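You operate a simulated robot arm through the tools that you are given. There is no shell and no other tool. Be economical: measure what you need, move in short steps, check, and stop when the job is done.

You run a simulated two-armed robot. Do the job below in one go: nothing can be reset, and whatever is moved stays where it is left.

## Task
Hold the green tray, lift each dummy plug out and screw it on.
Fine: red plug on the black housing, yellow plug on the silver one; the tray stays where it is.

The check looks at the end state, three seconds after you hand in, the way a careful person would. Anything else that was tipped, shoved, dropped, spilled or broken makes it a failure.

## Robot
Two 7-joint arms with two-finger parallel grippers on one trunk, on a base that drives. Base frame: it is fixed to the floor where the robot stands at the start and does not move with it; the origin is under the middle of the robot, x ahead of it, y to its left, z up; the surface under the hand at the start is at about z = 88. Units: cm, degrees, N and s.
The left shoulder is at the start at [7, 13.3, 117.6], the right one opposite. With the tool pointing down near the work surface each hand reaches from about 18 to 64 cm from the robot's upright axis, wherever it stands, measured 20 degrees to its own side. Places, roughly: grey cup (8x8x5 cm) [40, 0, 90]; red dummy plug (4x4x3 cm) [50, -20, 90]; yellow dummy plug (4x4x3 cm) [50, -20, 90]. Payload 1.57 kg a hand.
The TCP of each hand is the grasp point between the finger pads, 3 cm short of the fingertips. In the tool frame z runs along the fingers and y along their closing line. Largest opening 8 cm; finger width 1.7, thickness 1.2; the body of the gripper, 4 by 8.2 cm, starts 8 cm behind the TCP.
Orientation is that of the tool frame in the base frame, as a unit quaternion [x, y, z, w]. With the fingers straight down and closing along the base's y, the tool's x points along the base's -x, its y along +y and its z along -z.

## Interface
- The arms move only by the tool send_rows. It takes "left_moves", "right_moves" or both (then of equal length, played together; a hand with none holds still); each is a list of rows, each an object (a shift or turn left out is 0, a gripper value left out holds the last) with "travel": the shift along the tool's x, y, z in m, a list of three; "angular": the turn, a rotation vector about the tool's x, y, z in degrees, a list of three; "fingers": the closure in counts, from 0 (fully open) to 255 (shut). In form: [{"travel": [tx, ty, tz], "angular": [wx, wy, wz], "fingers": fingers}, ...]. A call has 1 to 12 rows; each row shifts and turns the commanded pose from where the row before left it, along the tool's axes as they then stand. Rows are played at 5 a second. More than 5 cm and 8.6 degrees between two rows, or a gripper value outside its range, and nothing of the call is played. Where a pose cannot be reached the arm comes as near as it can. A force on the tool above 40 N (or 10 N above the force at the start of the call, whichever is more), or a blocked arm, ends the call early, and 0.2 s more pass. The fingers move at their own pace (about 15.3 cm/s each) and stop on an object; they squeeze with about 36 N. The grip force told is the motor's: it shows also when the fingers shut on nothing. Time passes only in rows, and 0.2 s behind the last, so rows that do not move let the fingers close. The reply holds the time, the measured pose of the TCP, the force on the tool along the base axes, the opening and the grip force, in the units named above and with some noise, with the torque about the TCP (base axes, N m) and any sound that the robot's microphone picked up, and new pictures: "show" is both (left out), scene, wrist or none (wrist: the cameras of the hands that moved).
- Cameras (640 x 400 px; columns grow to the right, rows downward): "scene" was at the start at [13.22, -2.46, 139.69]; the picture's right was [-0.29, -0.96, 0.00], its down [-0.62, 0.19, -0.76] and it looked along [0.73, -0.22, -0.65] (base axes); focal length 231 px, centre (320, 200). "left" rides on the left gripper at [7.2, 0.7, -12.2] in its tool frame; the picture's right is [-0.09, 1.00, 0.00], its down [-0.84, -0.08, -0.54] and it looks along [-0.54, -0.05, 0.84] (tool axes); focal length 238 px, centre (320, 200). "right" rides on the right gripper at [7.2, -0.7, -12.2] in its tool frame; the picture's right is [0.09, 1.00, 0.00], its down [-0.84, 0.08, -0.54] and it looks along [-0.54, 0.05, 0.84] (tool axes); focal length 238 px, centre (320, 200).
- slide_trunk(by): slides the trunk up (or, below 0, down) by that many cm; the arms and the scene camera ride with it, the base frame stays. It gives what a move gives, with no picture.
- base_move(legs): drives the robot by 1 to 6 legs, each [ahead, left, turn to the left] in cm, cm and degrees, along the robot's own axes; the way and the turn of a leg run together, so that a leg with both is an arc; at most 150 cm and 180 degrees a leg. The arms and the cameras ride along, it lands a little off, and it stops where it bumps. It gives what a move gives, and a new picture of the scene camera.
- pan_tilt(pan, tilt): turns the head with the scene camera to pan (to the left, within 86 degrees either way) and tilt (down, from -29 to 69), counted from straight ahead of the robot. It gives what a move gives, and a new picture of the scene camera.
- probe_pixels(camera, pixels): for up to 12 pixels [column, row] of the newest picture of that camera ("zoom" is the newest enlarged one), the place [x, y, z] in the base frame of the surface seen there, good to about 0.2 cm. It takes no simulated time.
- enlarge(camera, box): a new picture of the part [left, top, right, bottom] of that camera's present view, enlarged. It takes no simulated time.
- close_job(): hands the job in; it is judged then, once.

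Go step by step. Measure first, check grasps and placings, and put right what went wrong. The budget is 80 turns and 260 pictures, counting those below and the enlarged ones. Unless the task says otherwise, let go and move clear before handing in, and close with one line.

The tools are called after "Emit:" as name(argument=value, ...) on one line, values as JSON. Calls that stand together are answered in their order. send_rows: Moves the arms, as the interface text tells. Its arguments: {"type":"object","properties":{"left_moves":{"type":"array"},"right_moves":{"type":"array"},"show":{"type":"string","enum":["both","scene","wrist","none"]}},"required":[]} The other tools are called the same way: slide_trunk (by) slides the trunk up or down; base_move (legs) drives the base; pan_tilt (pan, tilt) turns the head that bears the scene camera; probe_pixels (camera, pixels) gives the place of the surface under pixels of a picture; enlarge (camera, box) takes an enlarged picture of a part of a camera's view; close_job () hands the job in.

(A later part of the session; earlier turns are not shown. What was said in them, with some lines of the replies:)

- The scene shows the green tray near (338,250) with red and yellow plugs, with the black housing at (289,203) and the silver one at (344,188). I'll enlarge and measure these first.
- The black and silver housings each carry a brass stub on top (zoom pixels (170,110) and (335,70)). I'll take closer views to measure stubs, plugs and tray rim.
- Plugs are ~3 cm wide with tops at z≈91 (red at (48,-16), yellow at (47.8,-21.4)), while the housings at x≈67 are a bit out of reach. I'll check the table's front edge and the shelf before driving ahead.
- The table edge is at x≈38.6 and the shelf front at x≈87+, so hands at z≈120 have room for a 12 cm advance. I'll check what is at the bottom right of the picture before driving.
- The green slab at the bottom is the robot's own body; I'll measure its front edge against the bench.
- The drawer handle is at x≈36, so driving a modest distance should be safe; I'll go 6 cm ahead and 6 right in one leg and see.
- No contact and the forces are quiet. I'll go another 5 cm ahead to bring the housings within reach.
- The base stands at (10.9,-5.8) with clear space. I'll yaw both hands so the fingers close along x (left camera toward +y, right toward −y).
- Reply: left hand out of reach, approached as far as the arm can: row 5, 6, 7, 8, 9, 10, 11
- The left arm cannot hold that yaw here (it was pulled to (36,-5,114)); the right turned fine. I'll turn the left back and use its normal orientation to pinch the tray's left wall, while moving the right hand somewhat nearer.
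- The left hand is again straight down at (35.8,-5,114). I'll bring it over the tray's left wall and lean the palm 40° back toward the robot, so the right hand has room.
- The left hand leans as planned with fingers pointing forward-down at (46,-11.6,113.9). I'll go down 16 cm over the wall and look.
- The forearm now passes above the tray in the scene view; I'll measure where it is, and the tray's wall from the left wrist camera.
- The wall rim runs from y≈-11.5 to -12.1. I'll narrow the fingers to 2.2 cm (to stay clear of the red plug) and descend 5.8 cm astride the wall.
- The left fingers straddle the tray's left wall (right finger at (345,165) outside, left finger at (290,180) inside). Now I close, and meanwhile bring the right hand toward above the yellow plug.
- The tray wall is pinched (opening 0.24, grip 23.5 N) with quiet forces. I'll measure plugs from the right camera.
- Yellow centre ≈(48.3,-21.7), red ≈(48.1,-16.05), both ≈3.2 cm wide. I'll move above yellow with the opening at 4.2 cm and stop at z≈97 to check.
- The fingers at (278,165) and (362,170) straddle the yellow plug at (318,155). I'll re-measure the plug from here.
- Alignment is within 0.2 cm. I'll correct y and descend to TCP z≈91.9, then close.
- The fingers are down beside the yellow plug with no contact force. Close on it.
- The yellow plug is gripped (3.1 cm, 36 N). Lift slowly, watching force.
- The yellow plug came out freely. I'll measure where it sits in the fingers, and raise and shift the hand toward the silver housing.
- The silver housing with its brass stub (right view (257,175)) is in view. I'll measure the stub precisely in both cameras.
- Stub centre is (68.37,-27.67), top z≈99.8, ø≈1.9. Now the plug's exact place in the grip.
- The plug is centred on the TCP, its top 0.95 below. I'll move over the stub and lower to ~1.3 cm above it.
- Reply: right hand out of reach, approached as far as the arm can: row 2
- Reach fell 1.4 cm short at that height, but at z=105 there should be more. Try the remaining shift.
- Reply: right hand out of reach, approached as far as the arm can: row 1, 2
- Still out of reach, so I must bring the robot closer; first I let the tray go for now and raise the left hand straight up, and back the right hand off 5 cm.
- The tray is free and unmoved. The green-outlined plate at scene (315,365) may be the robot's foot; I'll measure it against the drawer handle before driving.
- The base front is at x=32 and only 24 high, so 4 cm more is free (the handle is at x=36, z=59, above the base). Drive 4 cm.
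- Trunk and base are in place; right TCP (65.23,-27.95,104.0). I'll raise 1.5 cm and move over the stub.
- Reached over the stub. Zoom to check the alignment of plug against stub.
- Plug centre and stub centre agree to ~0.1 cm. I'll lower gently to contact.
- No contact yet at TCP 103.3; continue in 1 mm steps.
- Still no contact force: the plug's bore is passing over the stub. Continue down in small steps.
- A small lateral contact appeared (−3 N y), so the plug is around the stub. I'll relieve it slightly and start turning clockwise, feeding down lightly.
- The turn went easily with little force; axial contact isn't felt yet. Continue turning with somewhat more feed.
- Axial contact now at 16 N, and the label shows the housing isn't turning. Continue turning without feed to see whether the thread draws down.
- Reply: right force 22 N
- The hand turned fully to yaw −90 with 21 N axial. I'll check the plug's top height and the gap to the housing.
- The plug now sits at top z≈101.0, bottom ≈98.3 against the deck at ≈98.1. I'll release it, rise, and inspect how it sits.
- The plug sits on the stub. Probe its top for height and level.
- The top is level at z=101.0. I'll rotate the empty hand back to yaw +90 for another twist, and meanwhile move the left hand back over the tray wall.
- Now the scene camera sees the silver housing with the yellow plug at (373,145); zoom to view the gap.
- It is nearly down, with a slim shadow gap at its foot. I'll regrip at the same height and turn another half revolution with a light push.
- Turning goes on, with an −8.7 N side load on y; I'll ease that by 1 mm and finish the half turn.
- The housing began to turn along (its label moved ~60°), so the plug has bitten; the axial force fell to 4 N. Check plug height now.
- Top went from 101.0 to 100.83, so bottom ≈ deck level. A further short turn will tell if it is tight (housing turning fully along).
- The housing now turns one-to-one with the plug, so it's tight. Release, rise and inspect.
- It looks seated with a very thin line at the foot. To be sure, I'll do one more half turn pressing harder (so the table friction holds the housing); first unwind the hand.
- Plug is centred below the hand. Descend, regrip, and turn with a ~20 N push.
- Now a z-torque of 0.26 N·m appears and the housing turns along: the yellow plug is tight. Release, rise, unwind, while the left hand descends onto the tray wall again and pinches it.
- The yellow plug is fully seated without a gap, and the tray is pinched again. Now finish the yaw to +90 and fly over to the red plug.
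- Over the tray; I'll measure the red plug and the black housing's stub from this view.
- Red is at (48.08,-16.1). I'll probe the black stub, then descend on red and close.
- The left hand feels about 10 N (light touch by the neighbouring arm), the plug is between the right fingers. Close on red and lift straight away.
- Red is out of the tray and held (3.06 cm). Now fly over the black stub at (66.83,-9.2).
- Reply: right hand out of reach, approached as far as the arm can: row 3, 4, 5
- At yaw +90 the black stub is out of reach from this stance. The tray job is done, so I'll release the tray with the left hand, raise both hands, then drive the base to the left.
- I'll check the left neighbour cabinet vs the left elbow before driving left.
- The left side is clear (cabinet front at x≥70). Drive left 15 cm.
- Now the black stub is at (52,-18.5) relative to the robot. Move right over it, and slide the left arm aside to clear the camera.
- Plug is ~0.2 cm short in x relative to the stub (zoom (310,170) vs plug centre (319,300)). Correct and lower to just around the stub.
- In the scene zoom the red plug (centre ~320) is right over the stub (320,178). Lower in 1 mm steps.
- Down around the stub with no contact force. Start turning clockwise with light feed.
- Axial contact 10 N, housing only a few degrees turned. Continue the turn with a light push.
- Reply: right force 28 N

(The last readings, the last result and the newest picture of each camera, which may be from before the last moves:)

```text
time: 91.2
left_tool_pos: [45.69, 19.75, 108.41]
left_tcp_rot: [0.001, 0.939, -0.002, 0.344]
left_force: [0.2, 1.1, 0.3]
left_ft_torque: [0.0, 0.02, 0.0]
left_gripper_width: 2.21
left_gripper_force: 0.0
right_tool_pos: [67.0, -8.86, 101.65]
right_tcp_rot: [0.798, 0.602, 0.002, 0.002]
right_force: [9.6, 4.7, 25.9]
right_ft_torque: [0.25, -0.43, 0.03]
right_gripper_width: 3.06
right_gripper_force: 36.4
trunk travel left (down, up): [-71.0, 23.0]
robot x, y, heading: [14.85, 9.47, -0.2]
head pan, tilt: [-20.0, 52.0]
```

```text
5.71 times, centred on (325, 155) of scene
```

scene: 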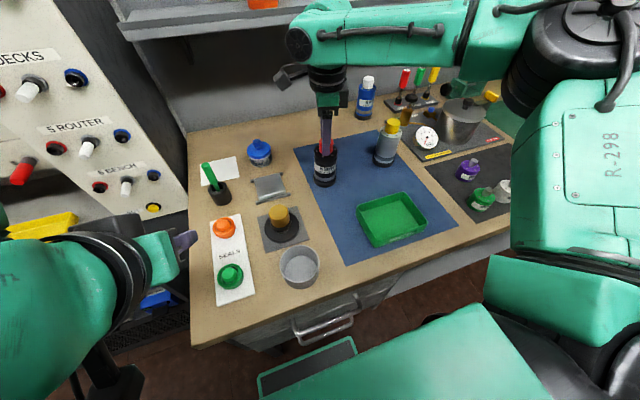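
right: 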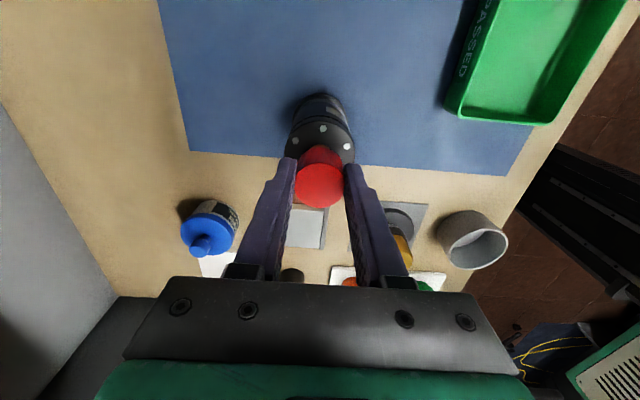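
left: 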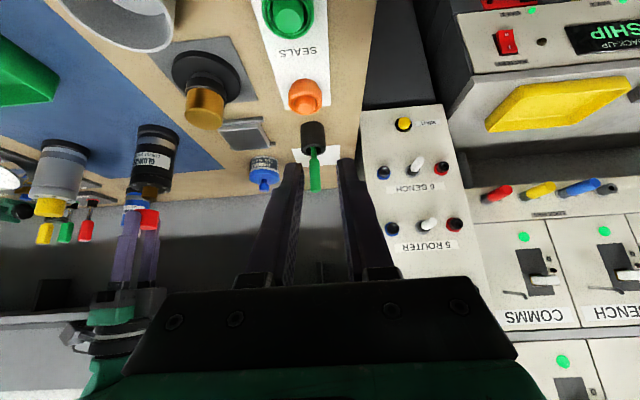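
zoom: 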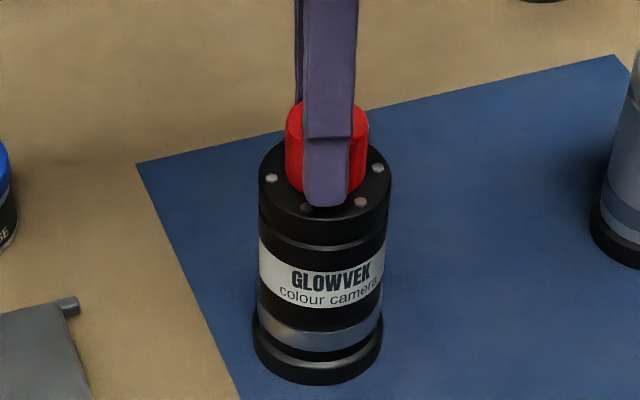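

The housing barely turned while the plug came down well. Release, rise and unwind for a second pass.

Emit:
send_rows(right_moves=[{"fingers": 200}, {"fingers": 121}, {"travel": [0, 0, -0.02]}, {"travel": [0, 0, -0.03]}, {"travel": [0, 0, -0.03]}, {"angular": [0, 0, -8.5]}, {"angular": [0, 0, -8.5]}, {"angular": [0, 0, -8.5]}, {"angular": [0, 0, -8.5]}, {"angular": [0, 0, -8.5]}, {"angular": [0, 0, -8.5]}, {"angular": [0, 0, -8.5]}], show="none")

Emit:
send_rows(right_moves=[{"angular": [0, 0, -8.5]}, {"angular": [0, 0, -8.5]}, {"angular": [0, 0, -8.5]}, {"angular": [0, 0, -8.5]}, {"angular": [0, 0, -8.5]}, {"angular": [0, 0, -8.5]}, {"angular": [0, 0, -8.5]}, {"angular": [0, 0, -8.5]}, {"angular": [0, 0, -8.5]}, {"angular": [0, 0, -8.5]}, {"angular": [0, 0, -8.5]}, {"angular": [0, 0, -8.5]}], show="none")

Emit:
send_rows(right_moves=[{"angular": [0, 0, -8.5]}, {"angular": [0, 0, -8.5]}, {"angular": [0, 0, -8.5]}, {"angular": [0, 0, -8.5]}, {}], show="both")

Emit:
enlarge(camera="scene", box=[300, 120, 350, 190])

Emit:
probe_pixels(camera="zoom", pixels=[[325, 105], [325, 125], [305, 115], [345, 115], [325, 160], [325, 205]])

```text
time: 93.8
left_tool_pos: [45.79, 19.58, 108.16]
left_tcp_rot: [0.001, 0.94, -0.002, 0.342]
left_force: [-0.3, -0.3, -0.4]
left_ft_torque: [-0.01, 0.0, 0.0]
left_gripper_width: 2.18
left_gripper_force: 0.1
right_tool_pos: [66.91, -9.13, 109.53]
right_tcp_rot: [0.391, 0.92, 0.001, 0.002]
right_force: [0.1, -0.5, 0.0]
right_ft_torque: [-0.02, 0.03, 0.02]
right_gripper_width: 4.21
right_gripper_force: 0.0
trunk travel left (down, up): [-71.0, 23.0]
robot x, y, heading: [14.57, 9.51, -0.2]
head pan, tilt: [-20.0, 52.0]
```

```text
time: 96.4
left_tool_pos: [45.85, 19.59, 108.24]
left_tcp_rot: [0.0, 0.94, -0.001, 0.341]
left_force: [0.2, -0.2, -1.0]
left_ft_torque: [0.02, -0.03, 0.01]
left_gripper_width: 2.17
left_gripper_force: 0.0
right_tool_pos: [66.9, -9.2, 109.42]
right_tcp_rot: [-0.469, 0.883, -0.001, 0.001]
right_force: [0.3, -0.9, -0.9]
right_ft_torque: [0.02, -0.01, 0.01]
right_gripper_width: 4.19
right_gripper_force: 0.1
trunk travel left (down, up): [-71.0, 23.0]
robot x, y, heading: [15.13, 9.34, -0.1]
head pan, tilt: [-20.0, 52.0]
```

```text
time: 97.6
left_tool_pos: [45.71, 19.4, 108.35]
left_tcp_rot: [0.001, 0.94, -0.001, 0.341]
left_force: [0.2, -0.3, 0.4]
left_ft_torque: [0.01, -0.02, 0.05]
left_gripper_width: 2.18
left_gripper_force: 0.1
right_tool_pos: [67.04, -9.13, 109.5]
right_tcp_rot: [-0.707, 0.707, 0.0, 0.0]
right_force: [0.0, -0.7, -0.4]
right_ft_torque: [-0.01, 0.01, 0.0]
right_gripper_width: 4.2
right_gripper_force: 0.0
trunk travel left (down, up): [-71.0, 23.0]
robot x, y, heading: [15.2, 9.34, -0.3]
head pan, tilt: [-20.0, 52.0]
```

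scene: 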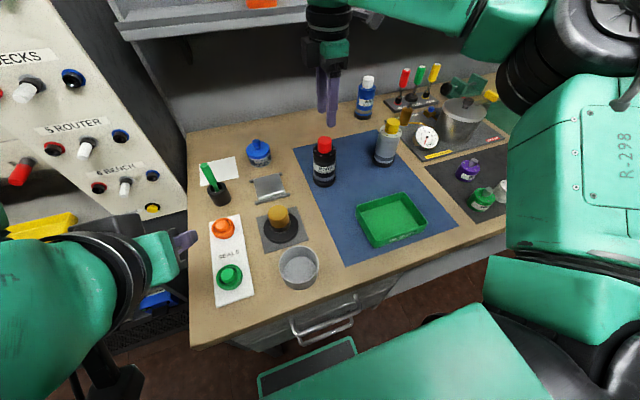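
right: 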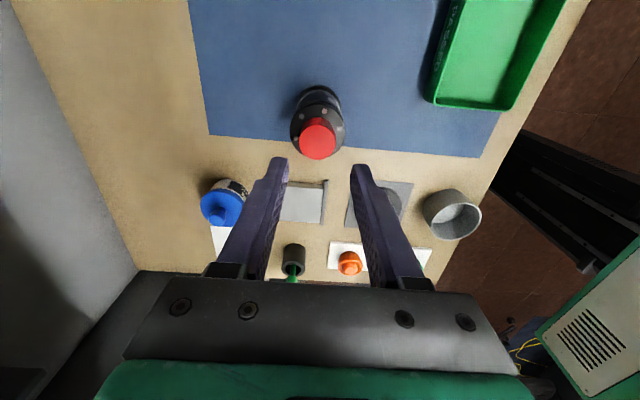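

```text
5.71 times, centred on (325, 155) of scene
```

zoom: 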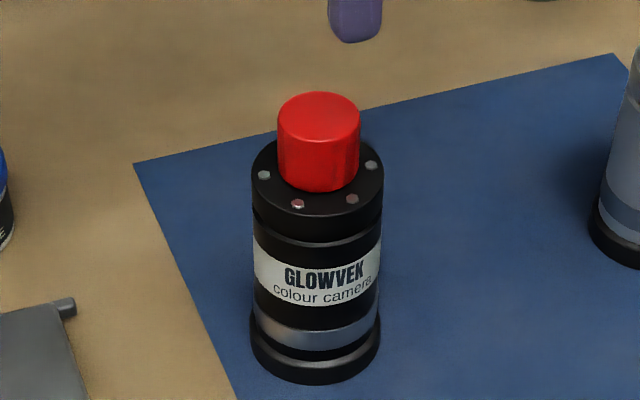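

```text
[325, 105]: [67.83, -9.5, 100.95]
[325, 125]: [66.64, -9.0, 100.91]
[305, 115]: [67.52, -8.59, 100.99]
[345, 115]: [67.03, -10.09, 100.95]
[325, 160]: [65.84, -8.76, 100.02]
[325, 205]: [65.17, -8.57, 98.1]
```

Red is at top z≈100.95, same as yellow after its first pass. Descend, regrip, and turn again with a push.

Emit:
send_rows(right_moves=[{"travel": [0, 0, 0.03]}, {"travel": [0, 0, 0.03]}, {"travel": [0, 0, 0.017]}, {"fingers": 160}, {"fingers": 255}, {}, {"travel": [0, 0, 0.001]}, {"travel": [0, 0, 0.001]}, {}], show="none")

Emit:
send_rows(right_moves=[{"travel": [0, 0, 0.0003], "angular": [0, 0, 8.5]}, {"travel": [0, 0, 0.0003], "angular": [0, 0, 8.5]}, {"travel": [0, 0, 0.0003], "angular": [0, 0, 8.5]}, {"travel": [0, 0, 0.0002], "angular": [0, 0, 8.5]}, {"travel": [0, 0, 0.0002], "angular": [0, 0, 8.5]}, {"angular": [0, 0, 8.5]}, {"angular": [0, 0, 8.5]}, {"angular": [0, 0, 8.5]}, {"angular": [0, 0, 8.5]}, {"angular": [0, 0, 8.5]}, {"angular": [0, 0, 8.5]}, {"angular": [0, 0, 8.5]}], show="scene")

Emit:
enlarge(camera="scene", box=[300, 120, 350, 190])

```text
time: 99.6
left_tool_pos: [45.88, 19.55, 108.35]
left_tcp_rot: [0.0, 0.939, -0.001, 0.343]
left_force: [0.8, 0.3, 0.3]
left_ft_torque: [-0.04, -0.02, -0.04]
left_gripper_width: 2.21
left_gripper_force: 0.2
right_tool_pos: [67.08, -9.1, 101.72]
right_tcp_rot: [-0.706, 0.709, -0.002, 0.002]
right_force: [8.5, -1.9, 19.4]
right_ft_torque: [-0.16, -0.53, -0.02]
right_gripper_width: 3.1
right_gripper_force: 35.9
trunk travel left (down, up): [-71.0, 23.0]
robot x, y, heading: [14.97, 9.46, -0.1]
head pan, tilt: [-20.0, 52.0]
```

```text
time: 102.2
left_tool_pos: [45.55, 19.44, 108.41]
left_tcp_rot: [0.0, 0.939, 0.0, 0.343]
left_force: [-0.6, -0.3, 0.0]
left_ft_torque: [0.03, -0.01, -0.02]
left_gripper_width: 2.21
left_gripper_force: 0.0
right_tool_pos: [66.72, -9.21, 101.6]
right_tcp_rot: [0.108, 0.994, -0.001, 0.002]
right_force: [4.4, -3.7, 25.0]
right_ft_torque: [-0.14, -0.02, 0.14]
right_gripper_width: 3.12
right_gripper_force: 35.6
trunk travel left (down, up): [-71.0, 23.0]
robot x, y, heading: [14.92, 9.25, -0.1]
head pan, tilt: [-20.0, 52.0]
```

scene: 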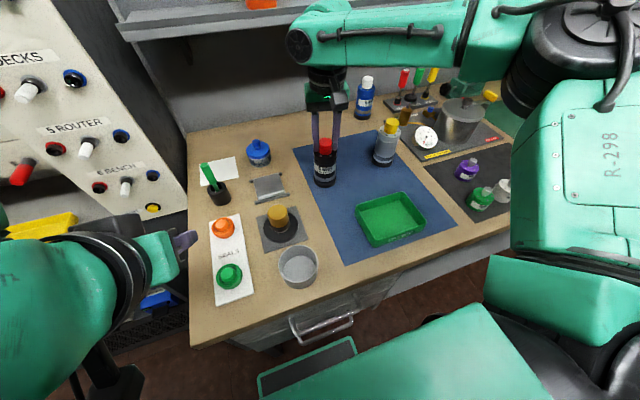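

```text
5.71 times, centred on (325, 155) of scene
```

zoom: 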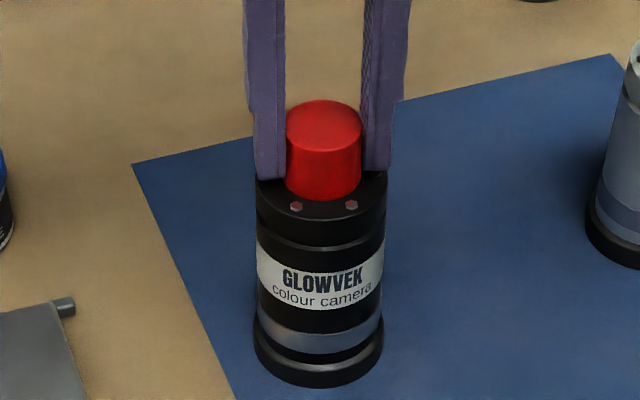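

Torque about z rises to 0.14 N·m, the housing holds. Finish the half turn.

Emit:
send_rows(right_moves=[{"angular": [0, 0, 8.5]}, {"angular": [0, 0, 8.5]}, {"angular": [0, 0, 8.5]}, {"angular": [0, 0, 8.5]}, {"angular": [0, 0, 8.5]}, {"angular": [0, 0, 8.5]}, {"angular": [0, 0, 8.5]}, {"angular": [0, 0, 8.5]}, {"angular": [0, 0, 8.5]}, {"angular": [0, 0, 8.5]}, {}], show="scene")

Emit:
enlarge(camera="scene", box=[300, 120, 350, 190])

Emit:
probe_pixels(camera="zoom", pixels=[[295, 120], [360, 120], [325, 105], [290, 150], [330, 215]])

```text
time: 104.6
left_tool_pos: [45.63, 19.47, 108.46]
left_tcp_rot: [0.0, 0.939, 0.0, 0.343]
left_force: [-0.8, 0.2, 0.1]
left_ft_torque: [0.02, 0.01, -0.02]
left_gripper_width: 2.2
left_gripper_force: 0.2
right_tool_pos: [66.82, -9.09, 101.59]
right_tcp_rot: [0.751, 0.66, 0.001, 0.001]
right_force: [0.2, -1.2, 15.0]
right_ft_torque: [-0.18, 0.06, 0.22]
right_gripper_width: 3.08
right_gripper_force: 36.1
trunk travel left (down, up): [-71.0, 23.0]
robot x, y, heading: [15.13, 9.04, -0.2]
head pan, tilt: [-20.0, 52.0]
```

scene: 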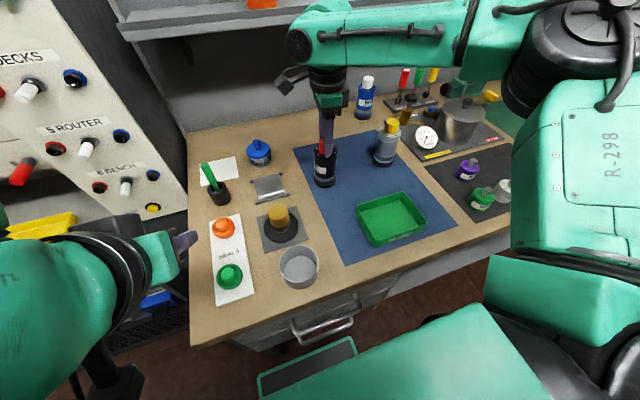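

```text
5.71 times, centred on (325, 155) of scene
```

zoom: 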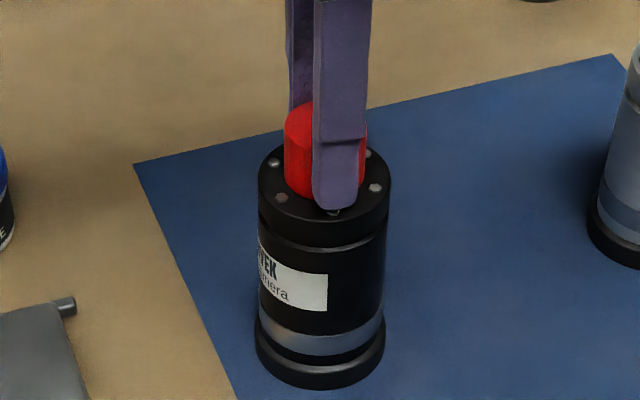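

```text
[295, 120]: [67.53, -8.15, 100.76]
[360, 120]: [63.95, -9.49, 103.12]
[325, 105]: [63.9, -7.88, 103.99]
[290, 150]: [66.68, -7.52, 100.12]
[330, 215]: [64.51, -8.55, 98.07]
```

Top z≈100.76, torque 0.22 N·m and the housing now turns along: red is tight. Release, rise and inspect both.

Emit:
send_rows(right_moves=[{"fingers": 200}, {"fingers": 121}, {}, {"travel": [0, 0, -0.02]}, {"travel": [0, 0, -0.03]}, {"travel": [0, 0, -0.04]}, {"travel": [0, 0, -0.04]}, {"travel": [0, 0, -0.02]}, {}], show="scene")

Emit:
enlarge(camera="scene", box=[300, 115, 410, 190])

Emit:
enlarge(camera="scene", box=[305, 130, 345, 160])

Emit:
probe_pixels(camera="scene", pixels=[[325, 141], [391, 122], [357, 208], [410, 194], [370, 246], [425, 223], [391, 130]])

```text
time: 106.6
left_tool_pos: [45.73, 19.53, 108.37]
left_tcp_rot: [0.001, 0.94, -0.002, 0.342]
left_force: [-0.4, 0.2, -0.3]
left_ft_torque: [-0.01, -0.03, 0.0]
left_gripper_width: 2.19
left_gripper_force: 0.1
right_tool_pos: [66.38, -10.13, 115.16]
right_tcp_rot: [0.751, 0.661, 0.001, 0.002]
right_force: [-0.4, -0.3, 0.7]
right_ft_torque: [0.01, -0.01, 0.0]
right_gripper_width: 4.19
right_gripper_force: 0.1
right hand out of reach, approached as far as the arm can: row 7, 8
trunk travel left (down, up): [-71.0, 23.0]
robot x, y, heading: [14.77, 9.18, -0.1]
head pan, tilt: [-20.0, 52.0]
```

scene: 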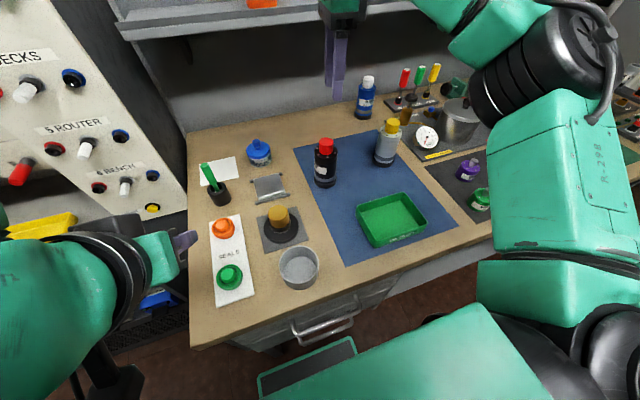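

```text
5.33 times, centred on (355, 152) of scene
```

zoom: 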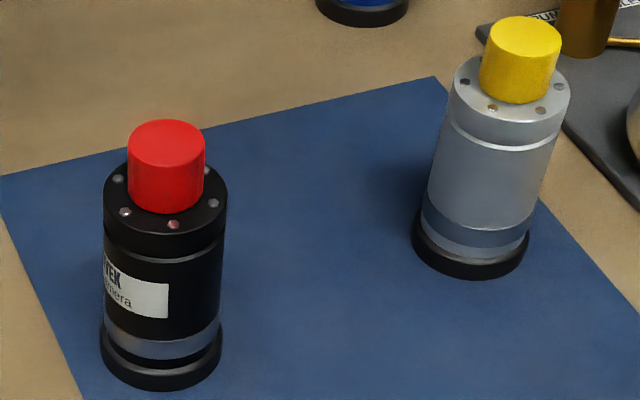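

```text
13.33 times, centred on (325, 145) of scene
```

zoom: 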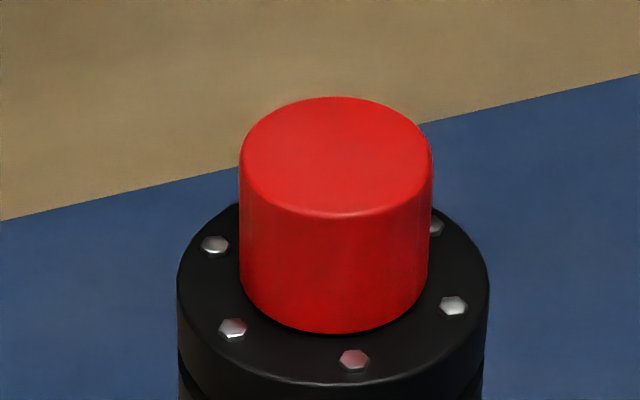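

```text
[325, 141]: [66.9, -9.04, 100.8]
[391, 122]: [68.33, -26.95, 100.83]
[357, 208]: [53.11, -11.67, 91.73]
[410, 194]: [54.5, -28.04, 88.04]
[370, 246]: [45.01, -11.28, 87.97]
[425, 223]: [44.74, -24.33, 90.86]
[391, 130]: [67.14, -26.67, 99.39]
```

Both plugs sit level and fully down (tops z≈100.8, no gap at (335,330) of the zoom), and the tray lies where it was. Both hands are open and clear, so I hand in.

Emit:
close_job()

```text
The job is handed in.
```

The red plug is screwed tight on the black housing and the yellow plug on the silver one. The tray is where it was, to within my measurement error; I held it while lifting each plug out. As the plugs tightened, both housings turned on the mat, so their labels now face a different way.
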